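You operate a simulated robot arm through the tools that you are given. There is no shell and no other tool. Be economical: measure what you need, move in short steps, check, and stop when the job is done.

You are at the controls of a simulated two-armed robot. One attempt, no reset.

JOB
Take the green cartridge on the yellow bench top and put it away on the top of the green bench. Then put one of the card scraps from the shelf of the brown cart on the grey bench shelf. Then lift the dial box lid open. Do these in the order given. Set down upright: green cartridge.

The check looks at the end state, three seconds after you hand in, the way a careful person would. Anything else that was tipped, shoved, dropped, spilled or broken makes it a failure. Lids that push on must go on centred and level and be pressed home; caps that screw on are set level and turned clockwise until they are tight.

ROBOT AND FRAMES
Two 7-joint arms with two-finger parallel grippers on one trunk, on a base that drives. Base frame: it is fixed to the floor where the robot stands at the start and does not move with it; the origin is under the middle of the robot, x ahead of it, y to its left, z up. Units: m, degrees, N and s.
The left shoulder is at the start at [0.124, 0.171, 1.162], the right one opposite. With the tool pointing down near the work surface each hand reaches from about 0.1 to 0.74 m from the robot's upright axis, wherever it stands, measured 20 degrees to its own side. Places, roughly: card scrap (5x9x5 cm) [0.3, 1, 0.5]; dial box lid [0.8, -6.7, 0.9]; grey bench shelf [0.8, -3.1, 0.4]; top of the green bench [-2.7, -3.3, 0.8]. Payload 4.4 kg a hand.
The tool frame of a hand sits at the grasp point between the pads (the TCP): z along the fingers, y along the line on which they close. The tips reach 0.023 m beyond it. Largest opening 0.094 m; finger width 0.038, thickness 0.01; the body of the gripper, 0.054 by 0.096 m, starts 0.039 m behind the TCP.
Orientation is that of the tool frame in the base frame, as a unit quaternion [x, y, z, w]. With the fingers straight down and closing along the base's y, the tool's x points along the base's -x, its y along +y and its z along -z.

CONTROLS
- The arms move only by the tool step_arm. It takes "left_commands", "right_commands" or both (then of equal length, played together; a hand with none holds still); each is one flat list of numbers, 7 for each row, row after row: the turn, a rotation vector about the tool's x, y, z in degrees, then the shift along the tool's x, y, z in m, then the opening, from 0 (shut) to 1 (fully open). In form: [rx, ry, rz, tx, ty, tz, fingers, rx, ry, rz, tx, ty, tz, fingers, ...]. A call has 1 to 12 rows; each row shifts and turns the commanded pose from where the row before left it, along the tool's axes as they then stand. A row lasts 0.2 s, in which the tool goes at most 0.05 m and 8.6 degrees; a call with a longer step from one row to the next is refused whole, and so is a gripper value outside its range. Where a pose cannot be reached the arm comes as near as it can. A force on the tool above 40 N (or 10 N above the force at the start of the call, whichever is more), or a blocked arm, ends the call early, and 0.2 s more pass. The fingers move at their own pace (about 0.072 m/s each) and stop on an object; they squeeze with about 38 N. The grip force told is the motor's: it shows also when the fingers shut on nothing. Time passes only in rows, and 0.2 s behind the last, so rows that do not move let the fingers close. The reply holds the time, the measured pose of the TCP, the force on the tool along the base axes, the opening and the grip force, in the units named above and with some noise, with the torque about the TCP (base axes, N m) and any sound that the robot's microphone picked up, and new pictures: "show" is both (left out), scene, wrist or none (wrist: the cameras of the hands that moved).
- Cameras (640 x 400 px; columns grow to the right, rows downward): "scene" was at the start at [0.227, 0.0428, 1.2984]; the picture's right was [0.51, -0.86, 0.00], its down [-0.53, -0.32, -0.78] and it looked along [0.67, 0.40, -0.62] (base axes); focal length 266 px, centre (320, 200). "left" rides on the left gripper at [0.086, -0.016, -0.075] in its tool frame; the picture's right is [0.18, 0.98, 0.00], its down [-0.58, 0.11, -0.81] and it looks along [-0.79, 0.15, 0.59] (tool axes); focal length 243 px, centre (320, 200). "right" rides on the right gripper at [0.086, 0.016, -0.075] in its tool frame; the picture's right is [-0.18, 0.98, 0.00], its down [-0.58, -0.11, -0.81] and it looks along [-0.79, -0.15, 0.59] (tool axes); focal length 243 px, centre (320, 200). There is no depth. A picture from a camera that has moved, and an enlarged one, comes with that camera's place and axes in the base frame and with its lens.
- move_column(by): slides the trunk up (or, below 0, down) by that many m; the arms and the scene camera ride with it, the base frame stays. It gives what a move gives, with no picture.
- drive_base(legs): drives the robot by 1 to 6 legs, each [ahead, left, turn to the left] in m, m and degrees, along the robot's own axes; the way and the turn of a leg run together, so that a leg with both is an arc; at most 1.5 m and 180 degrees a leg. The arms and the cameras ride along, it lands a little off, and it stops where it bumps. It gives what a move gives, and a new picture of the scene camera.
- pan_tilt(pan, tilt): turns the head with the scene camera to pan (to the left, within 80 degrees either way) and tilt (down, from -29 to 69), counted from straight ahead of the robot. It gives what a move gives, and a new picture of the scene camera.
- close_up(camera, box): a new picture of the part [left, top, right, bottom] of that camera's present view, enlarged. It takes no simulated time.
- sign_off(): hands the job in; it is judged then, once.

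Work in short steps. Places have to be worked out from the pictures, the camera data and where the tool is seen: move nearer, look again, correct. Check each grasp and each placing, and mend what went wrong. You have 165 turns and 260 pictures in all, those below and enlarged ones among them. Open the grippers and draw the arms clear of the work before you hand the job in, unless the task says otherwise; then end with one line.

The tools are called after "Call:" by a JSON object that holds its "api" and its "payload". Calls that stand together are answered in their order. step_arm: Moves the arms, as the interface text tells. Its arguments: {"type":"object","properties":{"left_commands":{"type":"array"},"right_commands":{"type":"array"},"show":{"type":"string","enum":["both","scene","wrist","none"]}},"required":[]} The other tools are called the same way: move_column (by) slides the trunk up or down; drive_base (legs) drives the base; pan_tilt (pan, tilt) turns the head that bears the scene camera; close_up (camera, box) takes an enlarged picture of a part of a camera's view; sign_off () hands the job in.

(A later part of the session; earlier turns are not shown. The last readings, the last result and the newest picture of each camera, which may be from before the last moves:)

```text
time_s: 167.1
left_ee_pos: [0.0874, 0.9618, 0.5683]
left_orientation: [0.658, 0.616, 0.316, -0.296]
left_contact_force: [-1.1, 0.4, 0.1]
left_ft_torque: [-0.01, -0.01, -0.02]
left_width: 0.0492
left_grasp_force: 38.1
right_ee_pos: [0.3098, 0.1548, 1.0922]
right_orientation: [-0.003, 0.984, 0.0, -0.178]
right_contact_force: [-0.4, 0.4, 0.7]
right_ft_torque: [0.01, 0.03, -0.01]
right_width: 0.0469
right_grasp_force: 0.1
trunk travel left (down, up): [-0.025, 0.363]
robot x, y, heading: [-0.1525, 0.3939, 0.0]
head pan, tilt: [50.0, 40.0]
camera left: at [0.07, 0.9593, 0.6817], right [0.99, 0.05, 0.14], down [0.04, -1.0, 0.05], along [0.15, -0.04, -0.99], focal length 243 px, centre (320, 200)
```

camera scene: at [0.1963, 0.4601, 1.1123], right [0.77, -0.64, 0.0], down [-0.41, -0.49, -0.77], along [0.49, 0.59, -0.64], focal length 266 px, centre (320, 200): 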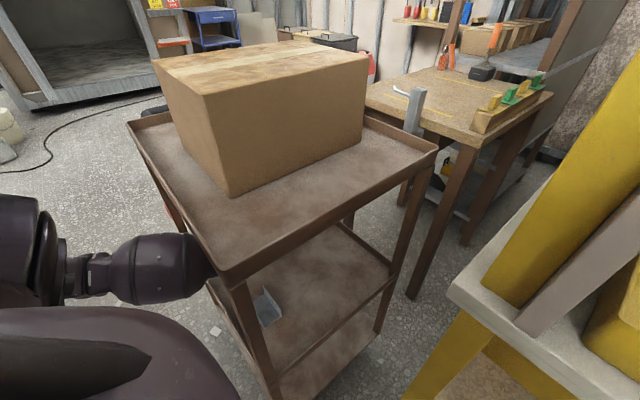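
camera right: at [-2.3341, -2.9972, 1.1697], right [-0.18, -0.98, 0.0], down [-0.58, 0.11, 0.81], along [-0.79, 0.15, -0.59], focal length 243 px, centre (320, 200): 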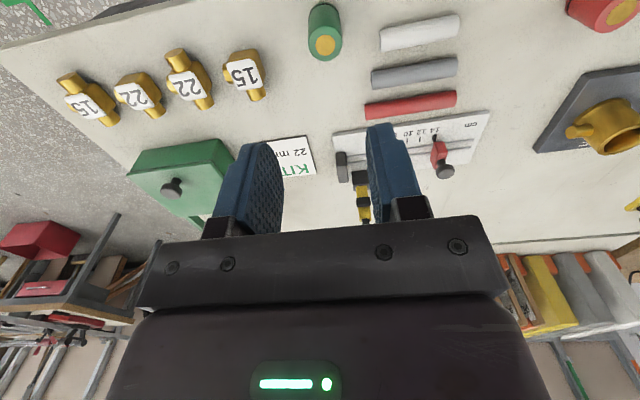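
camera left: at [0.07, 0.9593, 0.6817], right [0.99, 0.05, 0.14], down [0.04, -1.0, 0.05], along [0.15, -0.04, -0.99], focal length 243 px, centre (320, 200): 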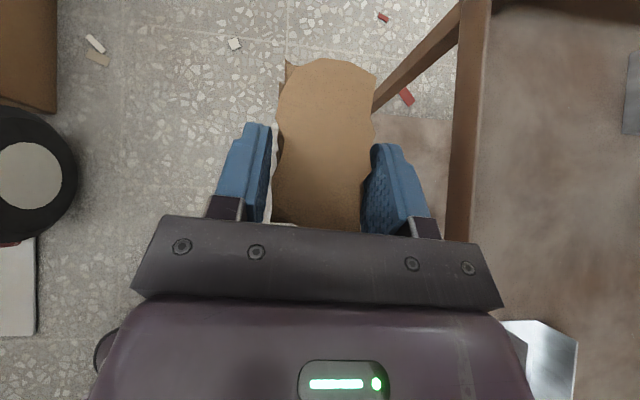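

Scrap secured and outside the cart. I raise the trunk (everything goes up) before driving.

Call:
{"api": "move_column", "payload": {"by": 0.33}}

Call:
{"api": "drive_base", "payload": {"legs": [[0, -0.6, 0], [0.0, -0.4, 0]]}}

```text
time_s: 170.3
left_ee_pos: [0.0861, 0.9614, 0.8994]
left_orientation: [0.658, 0.617, 0.315, -0.295]
left_contact_force: [-0.4, 1.1, -0.4]
left_ft_torque: [-0.02, 0.02, 0.02]
left_width: 0.0491
left_grasp_force: 37.9
right_ee_pos: [0.3105, 0.1556, 1.4203]
right_orientation: [-0.003, 0.984, 0.0, -0.179]
right_contact_force: [-0.1, -0.8, 0.3]
right_ft_torque: [-0.01, 0.03, -0.06]
right_width: 0.0471
right_grasp_force: 0.0
trunk travel left (down, up): [-0.355, 0.033]
robot x, y, heading: [-0.1478, 0.3897, 0.3]
head pan, tilt: [50.0, 40.0]
```

```text
time_s: 179.7
left_ee_pos: [0.0921, -0.0347, 0.899]
left_orientation: [0.659, 0.615, 0.316, -0.295]
left_contact_force: [0.0, -0.3, -0.7]
left_ft_torque: [0.01, 0.02, 0.0]
left_width: 0.0487
left_grasp_force: 37.6
right_ee_pos: [0.312, -0.8431, 1.422]
right_orientation: [-0.002, 0.984, 0.0, -0.178]
right_contact_force: [0.0, -0.1, -0.2]
right_ft_torque: [-0.01, -0.01, 0.0]
right_width: 0.0468
right_grasp_force: 0.1
trunk travel left (down, up): [-0.355, 0.033]
robot x, y, heading: [-0.1478, -0.6007, -0.2]
head pan, tilt: [50.0, 40.0]
camera scene: at [-0.0369, -0.5377, 1.487], right [0.77, -0.64, 0.0], down [-0.41, -0.49, -0.77], along [0.49, 0.59, -0.64], focal length 266 px, centre (320, 200)
```

scene: 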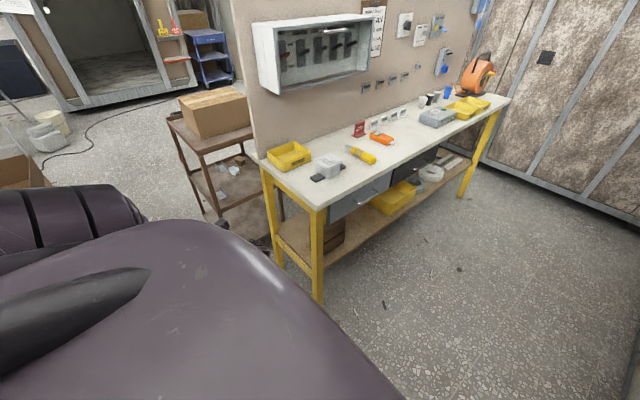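

All fine. Turn right 90°, then shift right to x≈-0.48.

Call:
{"api": "drive_base", "payload": {"legs": [[0, 0, -90], [0.12, -0.34, 0]]}}

Call:
{"api": "pan_tilt", "payload": {"pan": 45, "tilt": 35}}

```text
time_s: 187.0
left_ee_pos: [0.0915, -0.9508, 0.8998]
left_orientation: [0.902, -0.011, 0.432, 0.006]
left_contact_force: [0.8, 0.0, 0.9]
left_ft_torque: [-0.02, 0.01, -0.01]
left_width: 0.0492
left_grasp_force: 38.5
right_ee_pos: [-0.7071, -1.2074, 1.4214]
right_orientation: [0.678, 0.713, 0.123, -0.129]
right_contact_force: [-0.2, -0.7, 0.1]
right_ft_torque: [0.0, 0.02, -0.02]
right_width: 0.0472
right_grasp_force: 0.0
trunk travel left (down, up): [-0.355, 0.033]
robot x, y, heading: [-0.4891, -0.7367, -87.2]
head pan, tilt: [50.0, 40.0]
camera scene: at [-0.4153, -0.846, 1.487], right [-0.61, -0.8, 0.0], down [-0.51, 0.39, -0.77], along [0.61, -0.46, -0.64], focal length 266 px, centre (320, 200)
```

scene: 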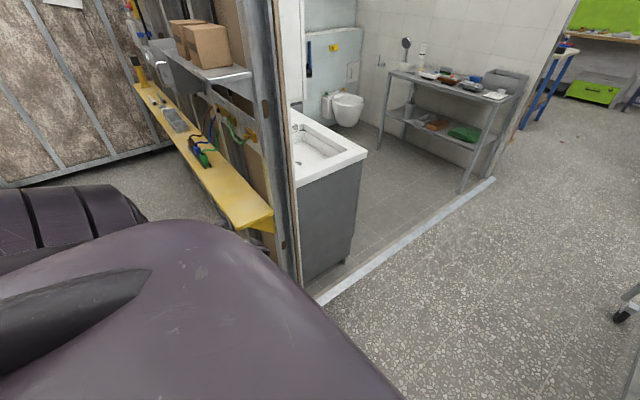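

```text
time_s: 187.7
left_ee_pos: [0.0914, -0.9503, 0.8989]
left_orientation: [0.902, -0.01, 0.432, 0.005]
left_contact_force: [-0.3, -0.1, 0.5]
left_ft_torque: [-0.02, 0.02, -0.02]
left_width: 0.0493
left_grasp_force: 38.3
right_ee_pos: [-0.7061, -1.2075, 1.4205]
right_orientation: [0.678, 0.713, 0.124, -0.129]
right_contact_force: [-0.1, 0.6, -0.3]
right_ft_torque: [0.01, -0.01, -0.01]
right_width: 0.047
right_grasp_force: 0.1
trunk travel left (down, up): [-0.355, 0.033]
robot x, y, heading: [-0.4845, -0.7377, -87.3]
head pan, tilt: [45.0, 35.0]
camera scene: at [-0.4175, -0.8536, 1.4945], right [-0.67, -0.74, 0.0], down [-0.42, 0.39, -0.82], along [0.61, -0.55, -0.57], focal length 266 px, centre (320, 200)
```

scene: 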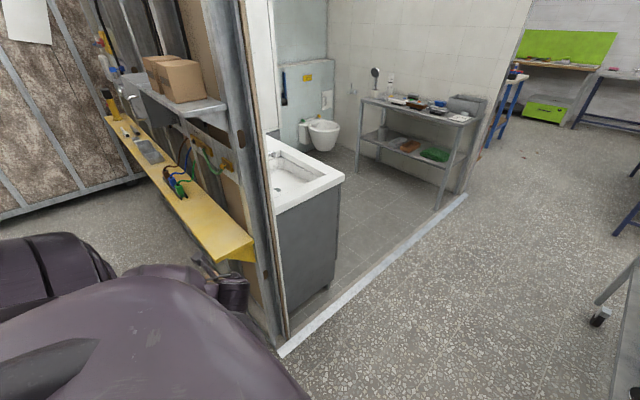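

Clear by ~0.1 m at the partition end. I straighten and drive on to y≈-2.4, then enlarge the grey bench.

Call:
{"api": "drive_base", "payload": {"legs": [[0.0, -0.02, -2.7], [0.8, 0, 0], [0.85, 0.05, 0]]}}

Call:
{"api": "close_up", "payload": {"camera": "scene", "box": [0, 0, 640, 400]}}

```text
time_s: 196.7
left_ee_pos: [0.0997, -2.653, 0.8991]
left_orientation: [0.901, -0.037, 0.432, 0.018]
left_contact_force: [0.1, -0.2, -0.2]
left_ft_torque: [0.01, -0.01, 0.01]
left_width: 0.0491
left_grasp_force: 37.8
right_ee_pos: [-0.7108, -2.8627, 1.4211]
right_orientation: [0.699, 0.692, 0.128, -0.125]
right_contact_force: [0.9, 0.0, -0.5]
right_ft_torque: [0.03, 0.0, 0.0]
right_width: 0.0469
right_grasp_force: 0.2
trunk travel left (down, up): [-0.355, 0.033]
robot x, y, heading: [-0.4636, -2.405, -90.7]
head pan, tilt: [45.0, 35.0]
camera scene: at [-0.4021, -2.5257, 1.4945], right [-0.72, -0.7, 0.0], down [-0.4, 0.41, -0.82], along [0.57, -0.59, -0.57], focal length 266 px, centre (320, 200)
```

scene: 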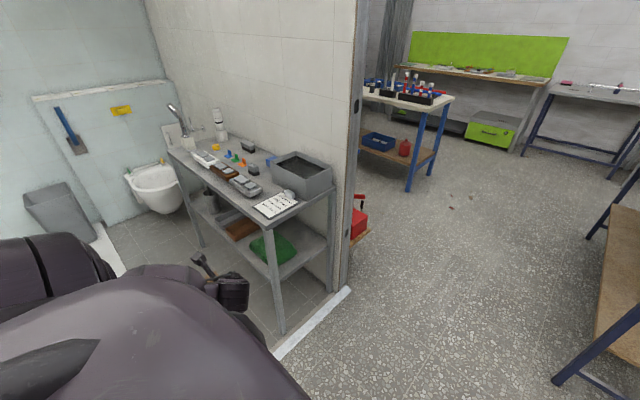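

```text
1.00 times, centred on (320, 200) of scene (not enlarged: the box is as wide or as high as the picture)
camera zoom: at [-0.4021, -2.5257, 1.4945], right [-0.72, -0.7, 0.0], down [-0.4, 0.41, -0.82], along [0.57, -0.59, -0.57], focal length 266 px, centre (320, 200)
```

zoom: 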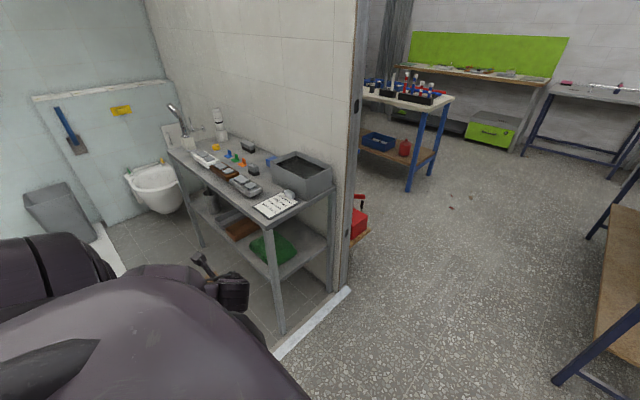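

Bench: top z≈0.80, shelf z≈0.45, west end x≈0.32 open between y -2.97 and -3.37, and the shelf's west/back corner is free next to the green bag. My hand already points +x, so I can enter from that end. I drive forward 0.33 m, left 0.1, then lower the trunk.

Call:
{"api": "drive_base", "payload": {"legs": [[0.33, 0.1, 0.7]]}}

Call:
{"api": "move_column", "payload": {"by": -0.33}}

Call:
{"api": "close_up", "payload": {"camera": "left", "box": [0, 0, 640, 400]}}

Call:
{"api": "close_up", "payload": {"camera": "scene", "box": [0, 0, 640, 400]}}

```text
time_s: 198.9
left_ee_pos: [0.2015, -2.9731, 0.8988]
left_orientation: [0.901, -0.03, 0.432, 0.015]
left_contact_force: [-0.2, -0.2, -0.3]
left_ft_torque: [-0.04, 0.02, 0.04]
left_width: 0.0491
left_grasp_force: 37.9
right_ee_pos: [-0.6063, -3.194, 1.4212]
right_orientation: [0.693, 0.698, 0.126, -0.127]
right_contact_force: [-0.1, 0.4, 0.7]
right_ft_torque: [0.01, -0.02, 0.0]
right_width: 0.0469
right_grasp_force: 0.0
trunk travel left (down, up): [-0.355, 0.033]
robot x, y, heading: [-0.3659, -2.7339, -89.6]
head pan, tilt: [45.0, 35.0]
camera scene: at [-0.3027, -2.8531, 1.4945], right [-0.7, -0.71, 0.0], down [-0.41, 0.4, -0.82], along [0.58, -0.58, -0.57], focal length 266 px, centre (320, 200)
```

scene: 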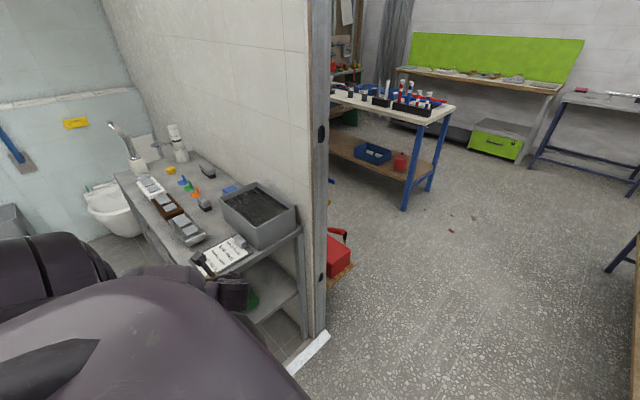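

```text
time_s: 202.2
left_ee_pos: [0.2019, -2.9716, 0.569]
left_orientation: [0.901, -0.029, 0.432, 0.015]
left_contact_force: [-0.5, -0.1, -0.1]
left_ft_torque: [0.0, -0.01, -0.03]
left_width: 0.0494
left_grasp_force: 38.3
right_ee_pos: [-0.606, -3.1925, 1.0919]
right_orientation: [0.693, 0.699, 0.125, -0.125]
right_contact_force: [-0.2, 0.0, 0.4]
right_ft_torque: [0.0, 0.0, 0.0]
right_width: 0.0468
right_grasp_force: 0.0
trunk travel left (down, up): [-0.025, 0.363]
robot x, y, heading: [-0.3667, -2.7348, -90.0]
head pan, tilt: [45.0, 35.0]
```

```text
1.00 times, centred on (320, 200) of left (not enlarged: the box is as wide or as high as the picture)
camera zoom: at [0.198, -2.9548, 0.6827], right [0.05, -0.99, 0.15], down [-1.0, -0.04, 0.05], along [-0.04, -0.15, -0.99], focal length 243 px, centre (320, 200)
```

zoom: 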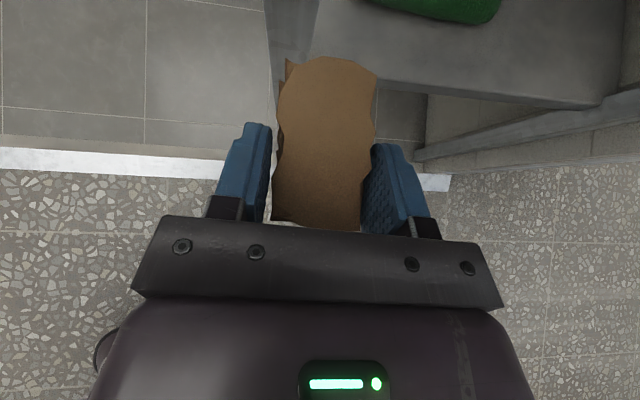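

```text
1.00 times, centred on (320, 200) of scene (not enlarged: the box is as wide or as high as the picture)
camera zoom: at [-0.3022, -3.0883, 1.1201], right [-0.7, -0.71, 0.0], down [-0.41, 0.4, -0.82], along [0.58, -0.58, -0.57], focal length 266 px, centre (320, 200)
```

zoom: 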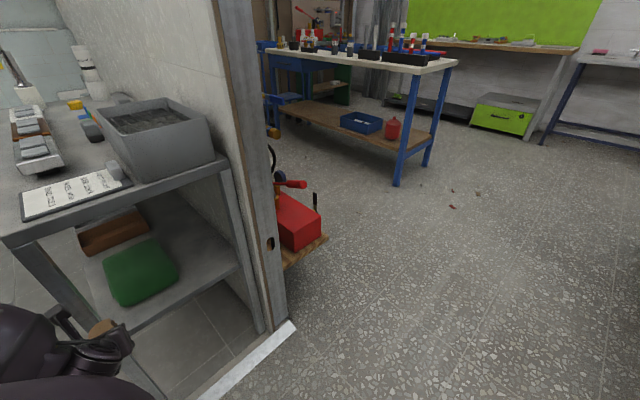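

Clear view: free shelf patch at about x 0.33–0.45, y -3.18..-3.28, south of the green bag. I first slide the hand -0.21 m in y (still outside, x≈0.20).

Call:
{"api": "step_arm", "payload": {"left_commands": [0, 0, 0, 0.0016, 0.0419, 0.0022, 0, 0, 0, 0, 0.0016, 0.0419, 0.0022, 0, 0, 0, 0, 0.0016, 0.0419, 0.0022, 0, 0, 0, 0, 0.0016, 0.0419, 0.0022, 0, 0, 0, 0, 0.0016, 0.0419, 0.0022, 0, 0, 0, 0, 0, 0, 0, 0]}}

```text
time_s: 203.6
left_ee_pos: [0.2018, -3.18, 0.5685]
left_orientation: [0.901, -0.03, 0.432, 0.015]
left_contact_force: [-0.3, -0.2, -0.1]
left_ft_torque: [0.0, -0.05, -0.01]
left_width: 0.0492
left_grasp_force: 37.9
right_ee_pos: [-0.6065, -3.1927, 1.0921]
right_orientation: [0.693, 0.699, 0.125, -0.126]
right_contact_force: [0.1, -0.6, -0.2]
right_ft_torque: [-0.03, -0.01, -0.03]
right_width: 0.0468
right_grasp_force: 0.1
trunk travel left (down, up): [-0.025, 0.363]
robot x, y, heading: [-0.3617, -2.7327, -89.8]
head pan, tilt: [45.0, 35.0]
camera scene: at [-0.3021, -3.0887, 1.1199], right [-0.7, -0.71, 0.0], down [-0.41, 0.4, -0.82], along [0.58, -0.58, -0.57], focal length 266 px, centre (320, 200)
camera left: at [0.1982, -3.1635, 0.6824], right [0.05, -0.99, 0.14], down [-1.0, -0.04, 0.05], along [-0.04, -0.15, -0.99], focal length 243 px, centre (320, 200)
```

scene: 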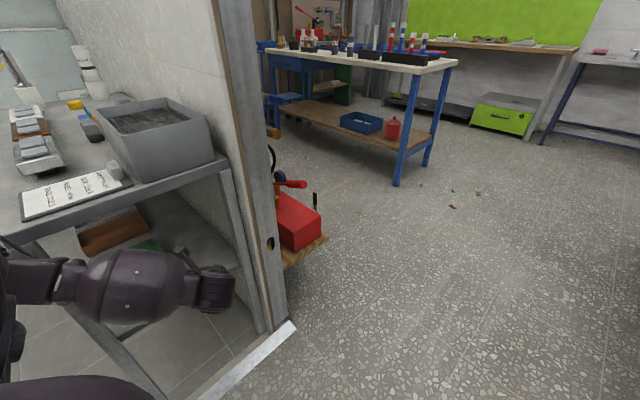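
left: 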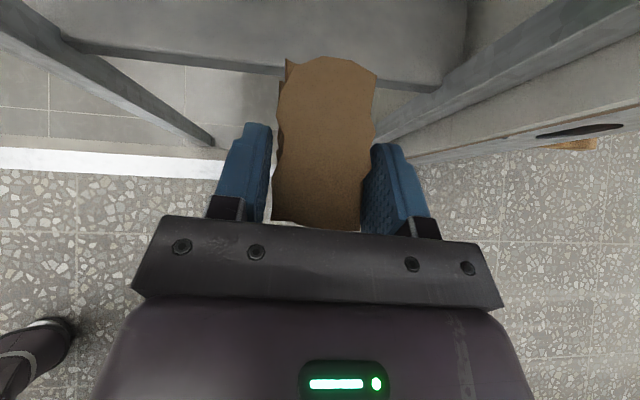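

Gap between legs is y -2.98 to -3.316 at the west end. I shift 4 cm more in -y by arm, then drive left 0.13 m so the scrap enters over the shelf.

Call:
{"api": "step_arm", "payload": {"left_commands": [0, 0, 0, 0.0016, 0.04, 0.0022, 0, 0, 0, 0, 0, 0, 0, 0], "show": "none"}}

Call:
{"api": "drive_base", "payload": {"legs": [[0, 0.13, 0]]}}

Call:
{"api": "close_up", "payload": {"camera": "left", "box": [0, 0, 640, 400]}}

```text
time_s: 204.2
left_ee_pos: [0.2002, -3.2189, 0.5685]
left_orientation: [0.901, -0.03, 0.432, 0.014]
left_contact_force: [0.3, -0.2, -0.2]
left_ft_torque: [0.01, 0.0, 0.01]
left_width: 0.0493
left_grasp_force: 38.0
right_ee_pos: [-0.6058, -3.193, 1.0919]
right_orientation: [0.693, 0.698, 0.126, -0.126]
right_contact_force: [-0.1, 0.1, 0.3]
right_ft_torque: [-0.01, 0.02, -0.01]
right_width: 0.0471
right_grasp_force: 0.0
trunk travel left (down, up): [-0.025, 0.363]
robot x, y, heading: [-0.3648, -2.7318, -89.9]
head pan, tilt: [45.0, 35.0]
```

```text
time_s: 205.3
left_ee_pos: [0.2296, -3.2209, 0.5734]
left_orientation: [0.9, -0.032, 0.435, 0.016]
left_contact_force: [1.5, -0.1, 0.2]
left_ft_torque: [0.01, 0.03, -0.05]
left_width: 0.0492
left_grasp_force: 38.0
right_ee_pos: [-0.5792, -3.1887, 1.0916]
right_orientation: [0.696, 0.696, 0.129, -0.121]
right_contact_force: [-0.8, -0.1, -0.7]
right_ft_torque: [-0.01, -0.02, 0.01]
right_width: 0.0471
right_grasp_force: 0.1
trunk travel left (down, up): [-0.025, 0.363]
robot x, y, heading: [-0.326, -2.7331, -90.2]
head pan, tilt: [45.0, 35.0]
stopped in leg 1: the robot was blocked; the commanded pose is now the measured one
camera scene: at [-0.2747, -3.0862, 1.1218], right [-0.71, -0.7, -0.01], down [-0.4, 0.41, -0.82], along [0.58, -0.58, -0.57], focal length 266 px, centre (320, 200)
```

scene: 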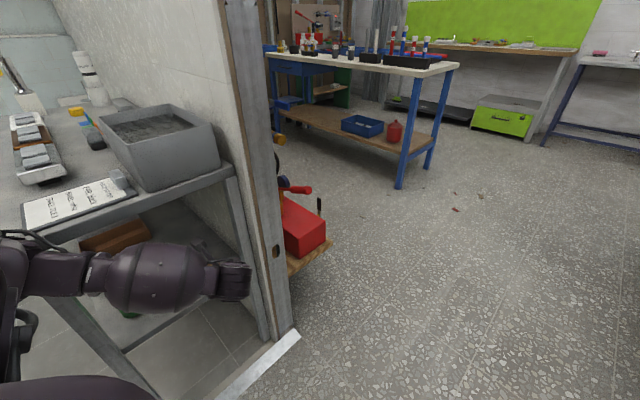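

```text
1.00 times, centred on (320, 200) of left (not enlarged: the box is as wide or as high as the picture)
camera zoom: at [0.2264, -3.2038, 0.6878], right [0.04, -0.99, 0.15], down [-1.0, -0.04, 0.05], along [-0.04, -0.15, -0.99], focal length 243 px, centre (320, 200)
```

zoom: 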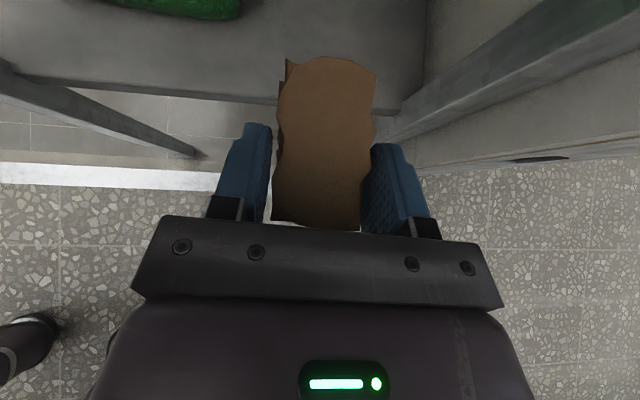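

The robot got blocked: the left elbow touches the bench-top corner. I back off to the right and then turn the base left 40° so the arm reaches more straight ahead, keeping the elbow off the bench.

Call:
{"api": "drive_base", "payload": {"legs": [[0, -0.14, 0], [0, 0, 40]]}}

Call:
{"api": "pan_tilt", "payload": {"pan": 20, "tilt": 40}}

```text
time_s: 208.6
left_ee_pos: [0.2514, -2.9584, 0.5646]
left_orientation: [0.895, 0.148, 0.416, -0.067]
left_contact_force: [-0.5, 0.4, 0.0]
left_ft_torque: [0.0, 0.06, -0.03]
left_width: 0.0494
left_grasp_force: 38.1
right_ee_pos: [-0.4927, -3.2483, 1.0911]
right_orientation: [0.54, 0.823, 0.098, -0.149]
right_contact_force: [0.2, -0.2, 0.5]
right_ft_torque: [-0.01, 0.0, 0.01]
right_width: 0.047
right_grasp_force: 0.0
trunk travel left (down, up): [-0.025, 0.363]
robot x, y, heading: [-0.4514, -2.7309, -66.8]
head pan, tilt: [45.0, 35.0]
stopped in leg 2: the force on the tool passed its limit at 53 N (the readings are from after the stop); the commanded pose is now the measured one
camera scene: at [-0.2545, -3.0323, 1.1199], right [-0.37, -0.93, 0.0], down [-0.53, 0.21, -0.82], along [0.76, -0.3, -0.57], focal length 266 px, centre (320, 200)
```

scene: 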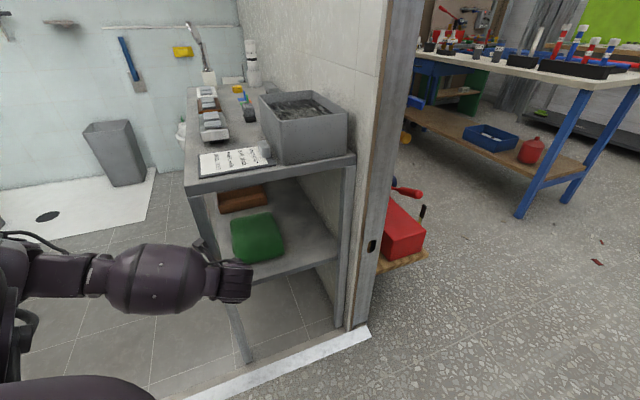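

```text
time_s: 209.5
left_ee_pos: [0.2509, -2.9581, 0.5662]
left_orientation: [0.894, 0.148, 0.417, -0.065]
left_contact_force: [-2.8, -1.6, -0.5]
left_ft_torque: [0.0, 0.02, -0.05]
left_width: 0.0491
left_grasp_force: 37.8
right_ee_pos: [-0.4933, -3.2471, 1.0909]
right_orientation: [0.54, 0.823, 0.099, -0.149]
right_contact_force: [-0.6, 1.2, 0.1]
right_ft_torque: [0.01, 0.0, -0.01]
right_width: 0.0472
right_grasp_force: 0.1
trunk travel left (down, up): [-0.025, 0.363]
robot x, y, heading: [-0.4537, -2.7299, -67.1]
head pan, tilt: [20.0, 40.0]
camera scene: at [-0.2781, -3.0616, 1.1123], right [-0.73, -0.69, 0.0], down [-0.44, 0.47, -0.77], along [0.53, -0.56, -0.64], focal length 266 px, centre (320, 200)
```

scene: 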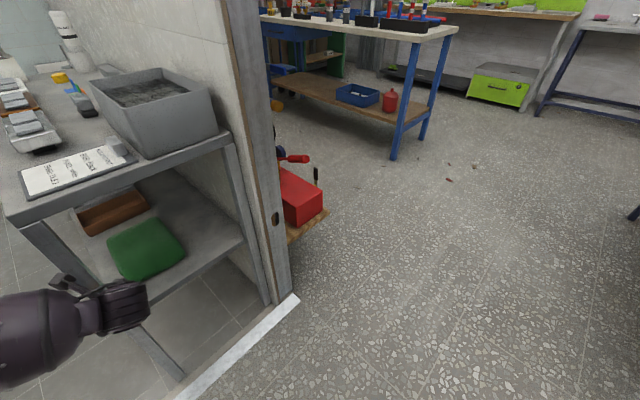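

The scrap tip met the bench leg while turning. I back away (toward -x) and check the grip.

Call:
{"api": "drive_base", "payload": {"legs": [[-0.06, -0.13, 0]]}}

Call:
{"api": "close_up", "payload": {"camera": "left", "box": [0, 0, 640, 400]}}

```text
time_s: 210.2
left_ee_pos: [0.2505, -2.9598, 0.5662]
left_orientation: [0.895, 0.148, 0.417, -0.066]
left_contact_force: [-0.3, -0.5, 0.3]
left_ft_torque: [0.02, -0.01, 0.03]
left_width: 0.0495
left_grasp_force: 37.5
right_ee_pos: [-0.4935, -3.2471, 1.0918]
right_orientation: [0.54, 0.822, 0.099, -0.149]
right_contact_force: [0.5, -1.4, 0.6]
right_ft_torque: [0.01, -0.03, 0.01]
right_width: 0.0474
right_grasp_force: 0.0
trunk travel left (down, up): [-0.025, 0.363]
robot x, y, heading: [-0.4581, -2.7364, -67.0]
head pan, tilt: [20.0, 40.0]
stopped in leg 1: the robot was blocked; the commanded pose is now the measured one
camera scene: at [-0.2785, -3.062, 1.1123], right [-0.73, -0.68, 0.0], down [-0.44, 0.47, -0.77], along [0.52, -0.56, -0.64], focal length 266 px, centre (320, 200)
```

scene: 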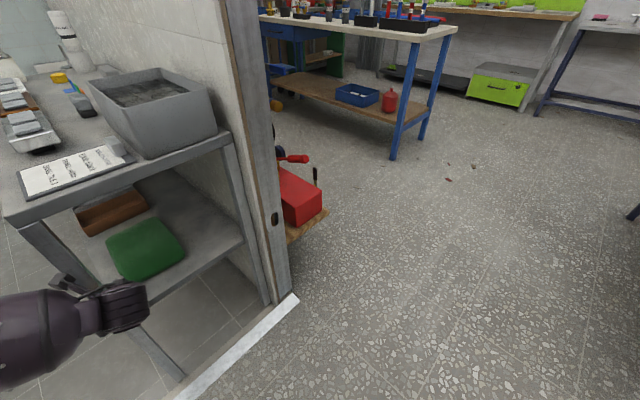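

```text
1.00 times, centred on (320, 200) of left (not enlarged: the box is as wide or as high as the picture)
camera zoom: at [0.2439, -2.9445, 0.6786], right [0.43, -0.89, 0.14], down [-0.9, -0.42, 0.07], along [-0.01, -0.16, -0.99], focal length 243 px, centre (320, 200)
```

zoom: 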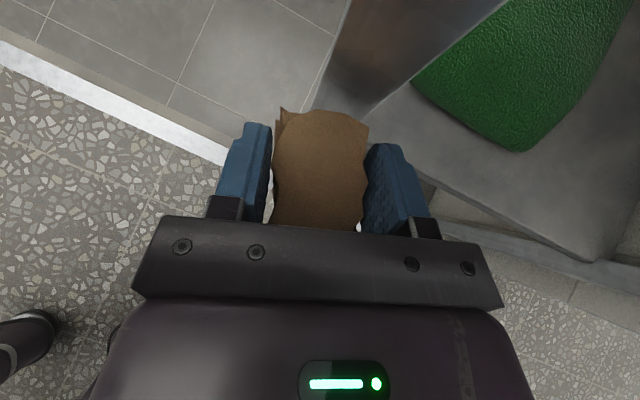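

Held, though pushed a bit deeper in the grip. The base is right next to the trolley, so I first draw the hand back 8 cm from the bench leg by arm.

Call:
{"api": "step_arm", "payload": {"left_commands": [0, 0, 0, -0.022, -0.0223, -0.0265, 0, 0, 0, 0, -0.022, -0.0223, -0.0265, 0, 0, 0, 0, 0, 0, 0, 0], "show": "wrist"}}

Call:
{"api": "pan_tilt", "payload": {"pan": -75, "tilt": 45}}

```text
time_s: 211.0
left_ee_pos: [0.172, -2.9416, 0.5659]
left_orientation: [0.894, 0.149, 0.417, -0.067]
left_contact_force: [0.8, 0.0, -0.1]
left_ft_torque: [0.01, -0.01, 0.01]
left_width: 0.0489
left_grasp_force: 38.5
right_ee_pos: [-0.4941, -3.2477, 1.0926]
right_orientation: [0.54, 0.823, 0.099, -0.149]
right_contact_force: [-0.3, -0.1, -0.3]
right_ft_torque: [0.04, 0.03, 0.02]
right_width: 0.0471
right_grasp_force: 0.0
trunk travel left (down, up): [-0.025, 0.363]
robot x, y, heading: [-0.452, -2.7308, -66.9]
head pan, tilt: [20.0, 40.0]
camera left: at [0.1643, -2.9257, 0.6789], right [0.43, -0.89, 0.15], down [-0.9, -0.42, 0.07], along [-0.01, -0.16, -0.99], focal length 243 px, centre (320, 200)
```

left: 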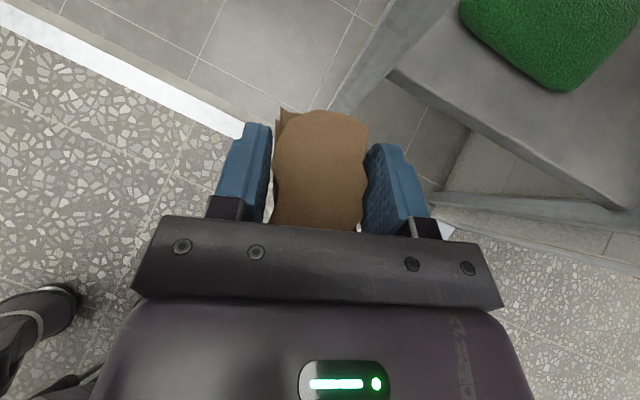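

```text
time_s: 212.7
left_ee_pos: [0.1712, -2.942, 0.5653]
left_orientation: [0.894, 0.148, 0.417, -0.067]
left_contact_force: [0.3, 0.1, -0.8]
left_ft_torque: [-0.03, 0.02, -0.02]
left_width: 0.0491
left_grasp_force: 38.2
right_ee_pos: [-0.4927, -3.2477, 1.0903]
right_orientation: [0.541, 0.822, 0.1, -0.149]
right_contact_force: [-0.8, 0.5, -0.4]
right_ft_torque: [-0.01, 0.03, -0.01]
right_width: 0.0471
right_grasp_force: 0.1
trunk travel left (down, up): [-0.025, 0.363]
robot x, y, heading: [-0.4539, -2.729, -66.8]
head pan, tilt: [-75.0, 45.0]
camera scene: at [-0.4006, -3.0503, 1.105], right [-0.62, 0.79, 0.0], down [0.56, 0.44, -0.71], along [-0.56, -0.44, -0.71], focal length 266 px, centre (320, 200)
```

scene: 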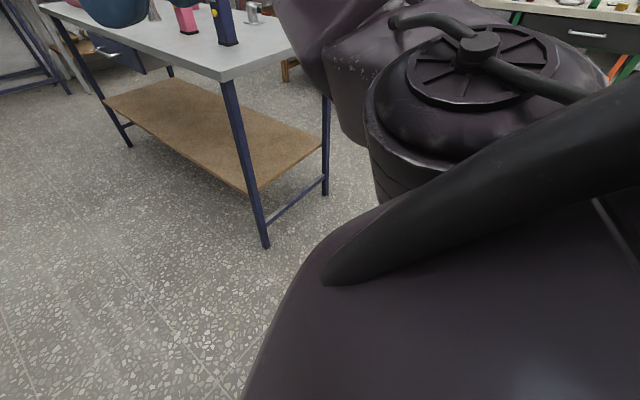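

I drive straight south (base -y ~0.24 m), away from the trolley and keeping the hand clear of the bench leg.

Call:
{"api": "drive_base", "payload": {"legs": [[0.1, 0, 0], [0.12, -0.1, 0]]}}

Call:
{"api": "pan_tilt", "payload": {"pan": 35, "tilt": 40}}

```text
time_s: 215.0
left_ee_pos: [0.167, -3.1835, 0.5662]
left_orientation: [0.894, 0.149, 0.416, -0.068]
left_contact_force: [0.1, -0.6, -0.1]
left_ft_torque: [0.02, 0.02, 0.0]
left_width: 0.0494
left_grasp_force: 38.1
right_ee_pos: [-0.4979, -3.4933, 1.0921]
right_orientation: [0.54, 0.823, 0.099, -0.149]
right_contact_force: [0.6, 0.2, 0.0]
right_ft_torque: [0.0, 0.03, 0.02]
right_width: 0.0469
right_grasp_force: 0.0
trunk travel left (down, up): [-0.025, 0.363]
robot x, y, heading: [-0.4593, -2.974, -66.6]
head pan, tilt: [-75.0, 45.0]
camera scene: at [-0.4054, -3.2949, 1.1049], right [-0.62, 0.78, 0.0], down [0.56, 0.44, -0.71], along [-0.55, -0.44, -0.71], focal length 266 px, centre (320, 200)
```

scene: 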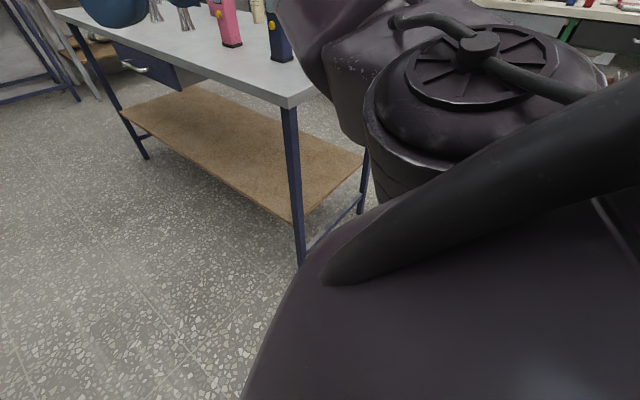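

```text
time_s: 216.9
left_ee_pos: [0.1669, -3.1843, 0.566]
left_orientation: [0.894, 0.149, 0.416, -0.067]
left_contact_force: [-0.1, 0.0, -0.7]
left_ft_torque: [-0.02, -0.01, -0.01]
left_width: 0.049
left_grasp_force: 37.8
right_ee_pos: [-0.4975, -3.4911, 1.0921]
right_orientation: [0.539, 0.823, 0.099, -0.149]
right_contact_force: [-0.4, -0.6, 0.8]
right_ft_torque: [0.0, -0.03, 0.02]
right_width: 0.0469
right_grasp_force: 0.1
trunk travel left (down, up): [-0.025, 0.363]
robot x, y, heading: [-0.4574, -2.9746, -66.6]
head pan, tilt: [35.0, 40.0]
camera scene: at [-0.2692, -3.2889, 1.1123], right [-0.53, -0.85, 0.0], down [-0.55, 0.34, -0.77], along [0.65, -0.4, -0.64], focal length 266 px, centre (320, 200)
```

scene: 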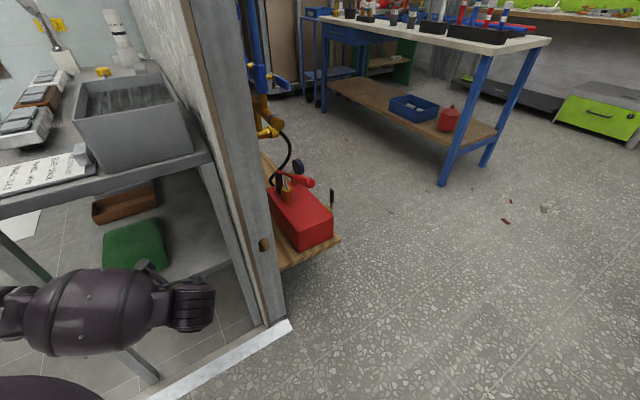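

Good: arm now reaches mostly ahead. I yaw the hand -22° so it points along +x, and check.

Call:
{"api": "step_arm", "payload": {"left_commands": [-5.6, 0, 4.7, 0, 0, 0, 0, -5.6, 0, 4.7, 0, 0, 0, 0, -5.6, 0, 4.7, 0, 0, 0, 0, 0, 0, 0, 0.001, 0.036, 0.002, 0, 0, 0, 0, 0, 0, 0, 0]}}

```text
time_s: 218.1
left_ee_pos: [0.1656, -3.2206, 0.5662]
left_orientation: [0.906, -0.025, 0.423, 0.013]
left_contact_force: [-0.8, 0.1, -0.2]
left_ft_torque: [0.03, 0.0, -0.01]
left_width: 0.0493
left_grasp_force: 38.2
right_ee_pos: [-0.4984, -3.4904, 1.0912]
right_orientation: [0.541, 0.822, 0.099, -0.149]
right_contact_force: [0.0, 0.2, -0.2]
right_ft_torque: [0.04, 0.0, 0.0]
right_width: 0.047
right_grasp_force: 0.0
trunk travel left (down, up): [-0.025, 0.363]
robot x, y, heading: [-0.4556, -2.978, -66.5]
head pan, tilt: [35.0, 40.0]
camera scene: at [-0.2692, -3.2887, 1.1123], right [-0.53, -0.85, 0.0], down [-0.55, 0.34, -0.77], along [0.65, -0.4, -0.64], focal length 266 px, centre (320, 200)
camera left: at [0.1649, -3.2042, 0.679], right [0.06, -0.99, 0.14], down [-1.0, -0.05, 0.07], along [-0.06, -0.15, -0.99], focal length 243 px, centre (320, 200)
```

scene: 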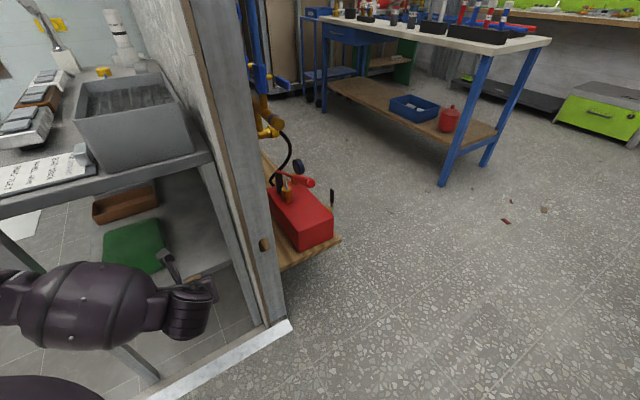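
left: 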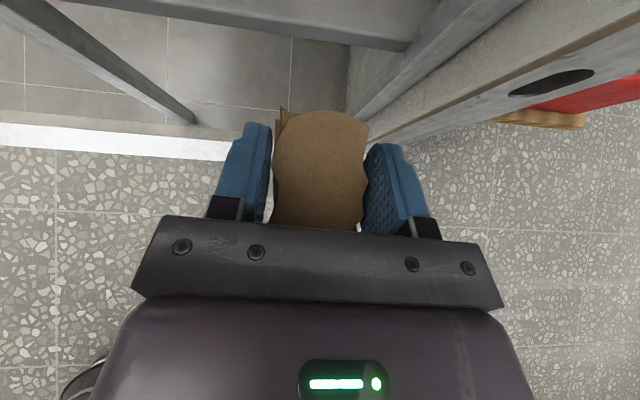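

Pointing along +x now. I move the hand 0.12 m in +x to bring the scrap over the shelf edge.

Call:
{"api": "step_arm", "payload": {"left_commands": [0, 0, 0, 0.0257, -0.0023, 0.0306, 0, 0, 0, 0, 0.0257, -0.0023, 0.0306, 0, 0, 0, 0, 0.0257, -0.0023, 0.0306, 0, 0, 0, 0, 0, 0, 0, 0]}}

```text
time_s: 219.1
left_ee_pos: [0.2875, -3.2184, 0.5645]
left_orientation: [0.906, -0.024, 0.422, 0.014]
left_contact_force: [-1.1, 0.3, -0.1]
left_ft_torque: [0.0, 0.02, 0.02]
left_width: 0.0493
left_grasp_force: 38.1
right_ee_pos: [-0.4975, -3.4908, 1.0923]
right_orientation: [0.54, 0.822, 0.098, -0.148]
right_contact_force: [0.0, 0.4, -0.4]
right_ft_torque: [-0.02, -0.03, 0.01]
right_width: 0.047
right_grasp_force: 0.0
trunk travel left (down, up): [-0.025, 0.363]
robot x, y, heading: [-0.458, -2.972, -66.9]
head pan, tilt: [35.0, 40.0]
camera scene: at [-0.2692, -3.2888, 1.1123], right [-0.53, -0.85, 0.0], down [-0.55, 0.34, -0.77], along [0.65, -0.4, -0.64], focal length 266 px, centre (320, 200)
camera left: at [0.286, -3.2022, 0.678], right [0.07, -0.99, 0.15], down [-1.0, -0.06, 0.07], along [-0.06, -0.15, -0.99], focal length 243 px, centre (320, 200)
```

scene: 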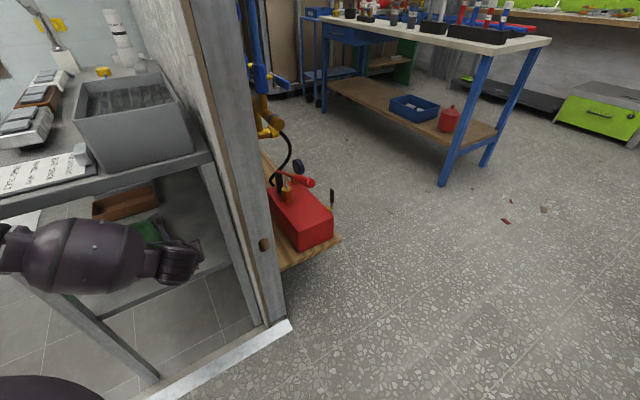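
left: 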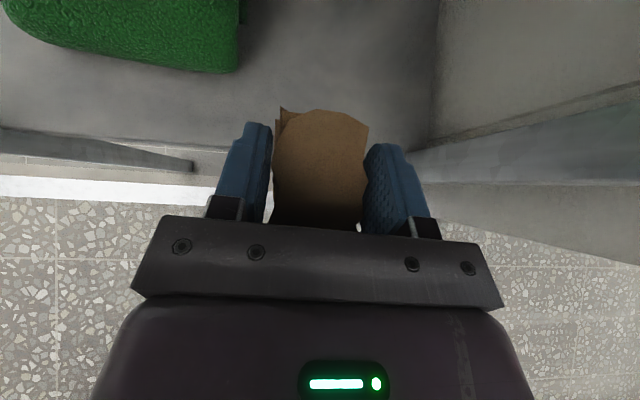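

Green bag edge at y≈-3.167; I shift 1.2 cm south and 9 cm further in.

Call:
{"api": "step_arm", "payload": {"left_commands": [0, 0, 0, 0.0193, 0.0022, 0.0231, 0, 0, 0, 0, 0.0193, 0.0022, 0.0231, 0, 0, 0, 0, 0.0193, 0.0022, 0.0231, 0, 0, 0, 0, 0, 0, 0, 0]}}

```text
time_s: 220.1
left_ee_pos: [0.3741, -3.2311, 0.5609]
left_orientation: [0.907, -0.024, 0.421, 0.012]
left_contact_force: [-0.2, -0.4, -0.1]
left_ft_torque: [0.02, 0.03, 0.03]
left_width: 0.0492
left_grasp_force: 38.4
right_ee_pos: [-0.5005, -3.4919, 1.0902]
right_orientation: [0.539, 0.823, 0.099, -0.149]
right_contact_force: [-0.2, 0.5, 0.3]
right_ft_torque: [0.0, 0.03, 0.03]
right_width: 0.047
right_grasp_force: 0.0
trunk travel left (down, up): [-0.025, 0.363]
robot x, y, heading: [-0.4607, -2.9726, -66.6]
head pan, tilt: [35.0, 40.0]
camera scene: at [-0.2728, -3.2892, 1.1122], right [-0.53, -0.85, 0.0], down [-0.54, 0.34, -0.77], along [0.65, -0.4, -0.64], focal length 266 px, centre (320, 200)
camera left: at [0.3729, -3.2149, 0.6739], right [0.06, -0.99, 0.14], down [-1.0, -0.05, 0.08], along [-0.07, -0.15, -0.99], focal length 243 px, centre (320, 200)
```

scene: 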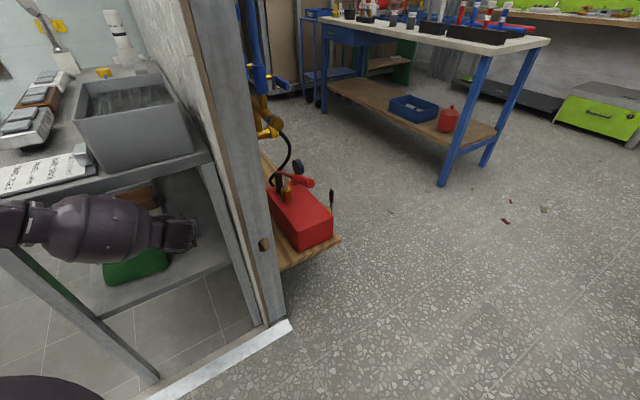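
left: 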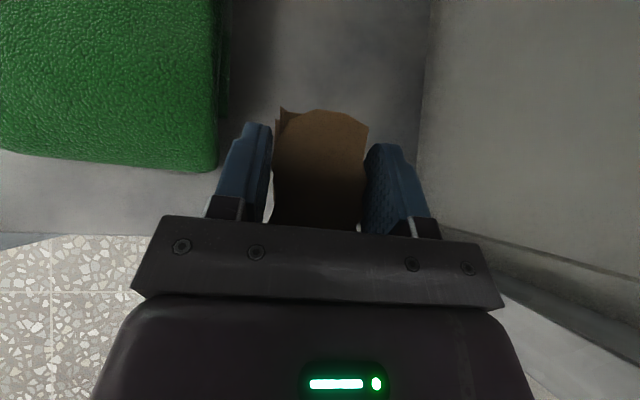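

Good clearance. Lower 5 cm, then creep.

Call:
{"api": "step_arm", "payload": {"left_commands": [0, 0, 0, -0.0153, 0, 0.0129, 0, 0, 0, 0, -0.0153, 0, 0.0129, 0, 0, 0, 0, -0.0077, 0, 0.0065, 0, 0, 0, 0, 0, 0, 0, 0], "show": "wrist"}}

```text
time_s: 221.1
left_ee_pos: [0.3779, -3.2328, 0.5141]
left_orientation: [0.906, -0.024, 0.423, 0.014]
left_contact_force: [0.9, 0.1, -0.8]
left_ft_torque: [-0.02, 0.01, 0.02]
left_width: 0.0493
left_grasp_force: 37.7
right_ee_pos: [-0.4978, -3.4915, 1.0922]
right_orientation: [0.54, 0.823, 0.098, -0.148]
right_contact_force: [-0.1, -0.4, 0.1]
right_ft_torque: [0.02, -0.06, 0.0]
right_width: 0.0468
right_grasp_force: 0.1
trunk travel left (down, up): [-0.025, 0.363]
robot x, y, heading: [-0.4573, -2.9763, -66.6]
head pan, tilt: [35.0, 40.0]
camera left: at [0.3765, -3.2159, 0.6271], right [0.06, -0.99, 0.15], down [-1.0, -0.05, 0.07], along [-0.06, -0.15, -0.99], focal length 243 px, centre (320, 200)
```

left: 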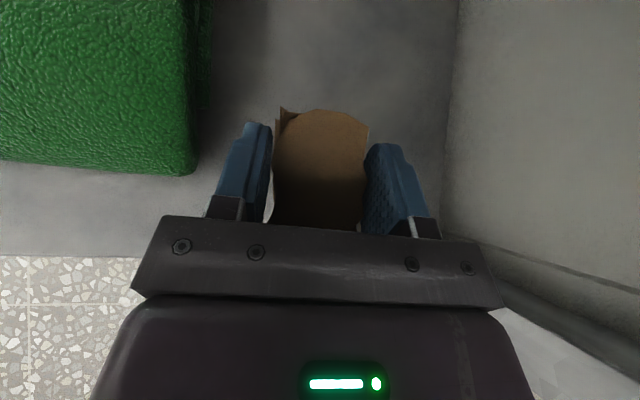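

Creep down until contact.

Call:
{"api": "step_arm", "payload": {"left_commands": [0, 0, 0, -0.0046, 0, 0.0039, 0, 0, 0, 0, -0.0046, 0, 0.0039, 0, 0, 0, 0, 0, 0, 0, 0], "show": "none"}}

Call:
{"api": "step_arm", "payload": {"left_commands": [0, 0, 0, -0.0031, 0, 0.0026, 0, 0, 0, 0, -0.0031, 0, 0.0026, 0, 0, 0, 0, 0, 0, 0, 0], "show": "wrist"}}

```text
time_s: 221.9
left_ee_pos: [0.3779, -3.2315, 0.5024]
left_orientation: [0.906, -0.023, 0.423, 0.013]
left_contact_force: [-0.3, -0.6, -0.6]
left_ft_torque: [0.01, -0.02, -0.03]
left_width: 0.0492
left_grasp_force: 38.6
right_ee_pos: [-0.4969, -3.4922, 1.092]
right_orientation: [0.539, 0.823, 0.098, -0.149]
right_contact_force: [-0.1, -0.3, -0.1]
right_ft_torque: [-0.04, 0.02, 0.01]
right_width: 0.0471
right_grasp_force: 0.0
trunk travel left (down, up): [-0.025, 0.363]
robot x, y, heading: [-0.4606, -2.9715, -66.6]
head pan, tilt: [35.0, 40.0]
```

```text
time_s: 222.7
left_ee_pos: [0.3776, -3.2324, 0.4946]
left_orientation: [0.906, -0.024, 0.422, 0.014]
left_contact_force: [-0.2, 0.6, -0.8]
left_ft_torque: [0.0, -0.01, 0.0]
left_width: 0.0492
left_grasp_force: 37.4
right_ee_pos: [-0.4979, -3.4922, 1.0918]
right_orientation: [0.54, 0.823, 0.098, -0.15]
right_contact_force: [0.0, 0.3, -0.1]
right_ft_torque: [0.0, 0.0, 0.02]
right_width: 0.047
right_grasp_force: 0.0
trunk travel left (down, up): [-0.025, 0.363]
robot x, y, heading: [-0.4548, -2.9736, -66.7]
head pan, tilt: [35.0, 40.0]
camera left: at [0.3762, -3.2156, 0.6084], right [0.06, -0.99, 0.15], down [-1.0, -0.05, 0.07], along [-0.06, -0.15, -0.99], focal length 243 px, centre (320, 200)
```

left: 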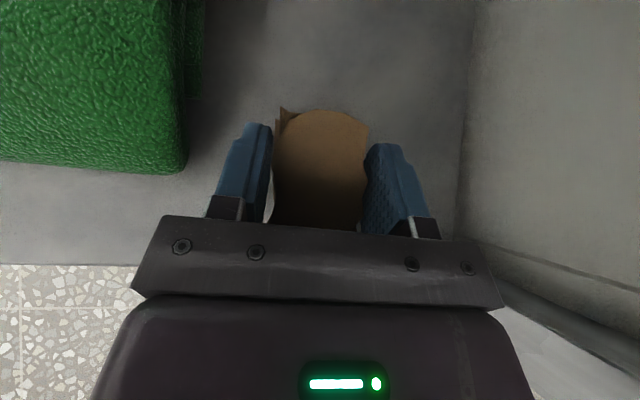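

Shelf estimated at z≈0.42; continue down.

Call:
{"api": "step_arm", "payload": {"left_commands": [0, 0, 0, -0.0046, 0, 0.0039, 0, 0, 0, 0, -0.0046, 0, 0.0039, 0, 0, 0, 0, -0.0038, 0, 0.0032, 0, 0, 0, 0, 0, 0, 0, 0], "show": "none"}}

Call:
{"api": "step_arm", "payload": {"left_commands": [0, 0, 0, -0.0031, 0, 0.0026, 0, 0, 0, 0, -0.0031, 0, 0.0026, 0, 0, 0, 0, 0, 0, 0, 0], "show": "wrist"}}

```text
time_s: 223.7
left_ee_pos: [0.3768, -3.2322, 0.4767]
left_orientation: [0.906, -0.024, 0.423, 0.014]
left_contact_force: [0.5, 0.8, 0.6]
left_ft_torque: [-0.02, 0.01, -0.01]
left_width: 0.0492
left_grasp_force: 38.0
right_ee_pos: [-0.4973, -3.4922, 1.0921]
right_orientation: [0.54, 0.823, 0.099, -0.149]
right_contact_force: [-0.3, 0.0, -0.2]
right_ft_torque: [0.03, -0.03, -0.01]
right_width: 0.047
right_grasp_force: 0.0
trunk travel left (down, up): [-0.025, 0.363]
robot x, y, heading: [-0.4572, -2.974, -66.6]
head pan, tilt: [35.0, 40.0]
```

```text
time_s: 224.7
left_ee_pos: [0.3804, -3.2338, 0.4772]
left_orientation: [0.903, -0.023, 0.428, 0.014]
left_contact_force: [-1.3, 0.2, 22.5]
left_ft_torque: [0.2, 0.99, -0.03]
left_width: 0.0496
left_grasp_force: 38.2
right_ee_pos: [-0.4992, -3.4917, 1.0918]
right_orientation: [0.539, 0.823, 0.1, -0.148]
right_contact_force: [-0.2, -0.1, 0.5]
right_ft_torque: [0.01, 0.01, 0.01]
right_width: 0.0466
right_grasp_force: 0.0
trunk travel left (down, up): [-0.025, 0.363]
robot x, y, heading: [-0.4586, -2.9734, -66.7]
head pan, tilt: [35.0, 40.0]
stopped in row 3 (left hand): the force on the tool passed its limit at 40 N (the readings are from after the stop); the commanded pose is now the measured one
camera left: at [0.3777, -3.2171, 0.5894], right [0.06, -0.99, 0.15], down [-1.0, -0.05, 0.06], along [-0.05, -0.15, -0.99], focal length 243 px, centre (320, 200)
```

left: 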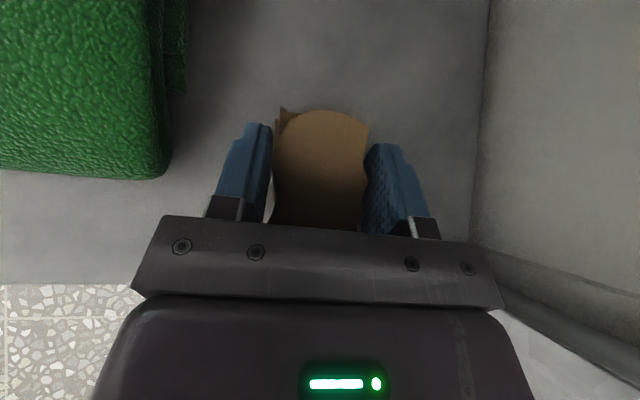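

Contact. Open to ~0.7.

Call:
{"api": "step_arm", "payload": {"left_commands": [0, 0, 0, 0, 0, 0, 0.58, 0, 0, 0, 0, 0, 0, 0.65, 0, 0, 0, 0, 0, 0, 0.7, 0, 0, 0, 0, 0, 0, 0.7], "show": "wrist"}}

```text
time_s: 225.7
left_ee_pos: [0.3792, -3.2309, 0.4718]
left_orientation: [0.905, -0.024, 0.425, 0.014]
left_contact_force: [-0.1, 0.9, 0.1]
left_ft_torque: [-0.01, 0.0, -0.02]
left_width: 0.0657
left_grasp_force: 0.1
right_ee_pos: [-0.4972, -3.4925, 1.0918]
right_orientation: [0.54, 0.822, 0.098, -0.15]
right_contact_force: [-0.3, -1.0, 0.3]
right_ft_torque: [-0.02, -0.01, -0.03]
right_width: 0.047
right_grasp_force: 0.1
trunk travel left (down, up): [-0.025, 0.363]
robot x, y, heading: [-0.4549, -2.9745, -66.7]
head pan, tilt: [35.0, 40.0]
camera left: at [0.3772, -3.2157, 0.5849], right [0.06, -0.99, 0.15], down [-1.0, -0.06, 0.07], along [-0.06, -0.15, -0.99], focal length 243 px, centre (320, 200)
```

left: 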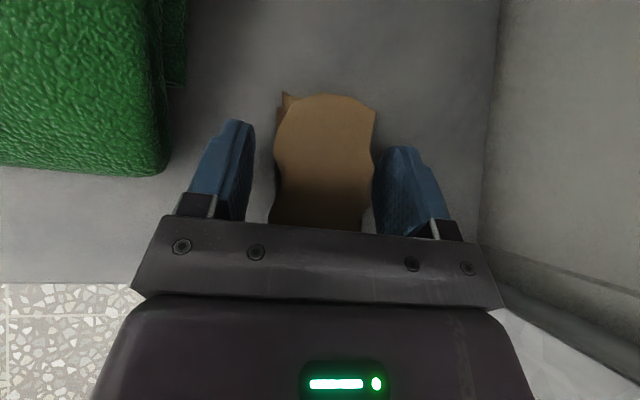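

Released and standing. Withdraw back along the fingers.

Call:
{"api": "step_arm", "payload": {"left_commands": [0, 0, 0, 0, 0, -0.02, 0.7, 0, 0, 0, 0, 0, -0.04, 0.7, 0, 0, 0, 0, 0, -0.04, 0.7, 0, 0, 0, -0.0257, 0.0023, -0.0306, 0.7, 0, 0, 0, -0.0257, 0.0023, -0.0306, 0.7, 0, 0, 0, -0.0257, 0.0023, -0.0306, 0.7, 0, 0, 0, 0, 0, 0, 0.7]}}

```text
time_s: 227.2
left_ee_pos: [0.1814, -3.2263, 0.5378]
left_orientation: [0.904, -0.023, 0.426, 0.014]
left_contact_force: [-0.6, 0.1, 0.1]
left_ft_torque: [0.0, 0.01, 0.01]
left_width: 0.0659
left_grasp_force: 0.0
right_ee_pos: [-0.4984, -3.4916, 1.0915]
right_orientation: [0.539, 0.823, 0.099, -0.149]
right_contact_force: [-0.3, -0.9, 0.3]
right_ft_torque: [0.02, -0.02, -0.02]
right_width: 0.047
right_grasp_force: 0.1
trunk travel left (down, up): [-0.025, 0.363]
robot x, y, heading: [-0.4586, -2.973, -66.4]
head pan, tilt: [35.0, 40.0]
camera scene: at [-0.2691, -3.2887, 1.1123], right [-0.53, -0.85, 0.0], down [-0.55, 0.34, -0.77], along [0.65, -0.4, -0.64], focal length 266 px, centre (320, 200)
camera left: at [0.1795, -3.2105, 0.65], right [0.06, -0.99, 0.15], down [-1.0, -0.06, 0.07], along [-0.06, -0.15, -0.99], focal length 243 px, centre (320, 200)
```

scene: 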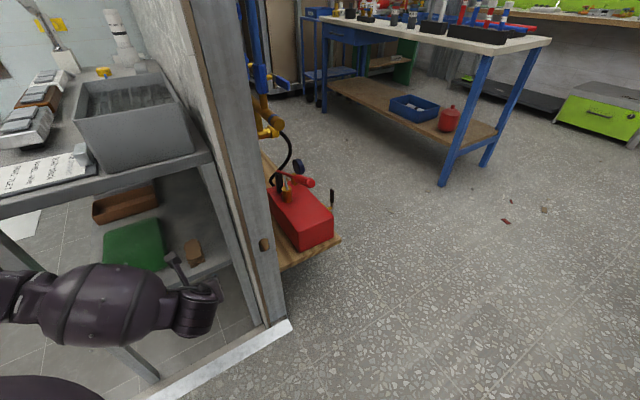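
left: 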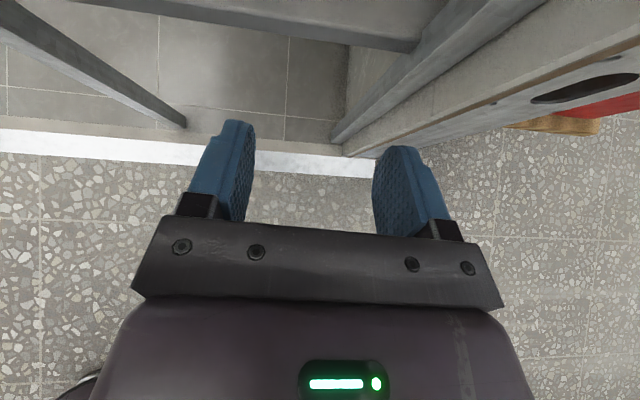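

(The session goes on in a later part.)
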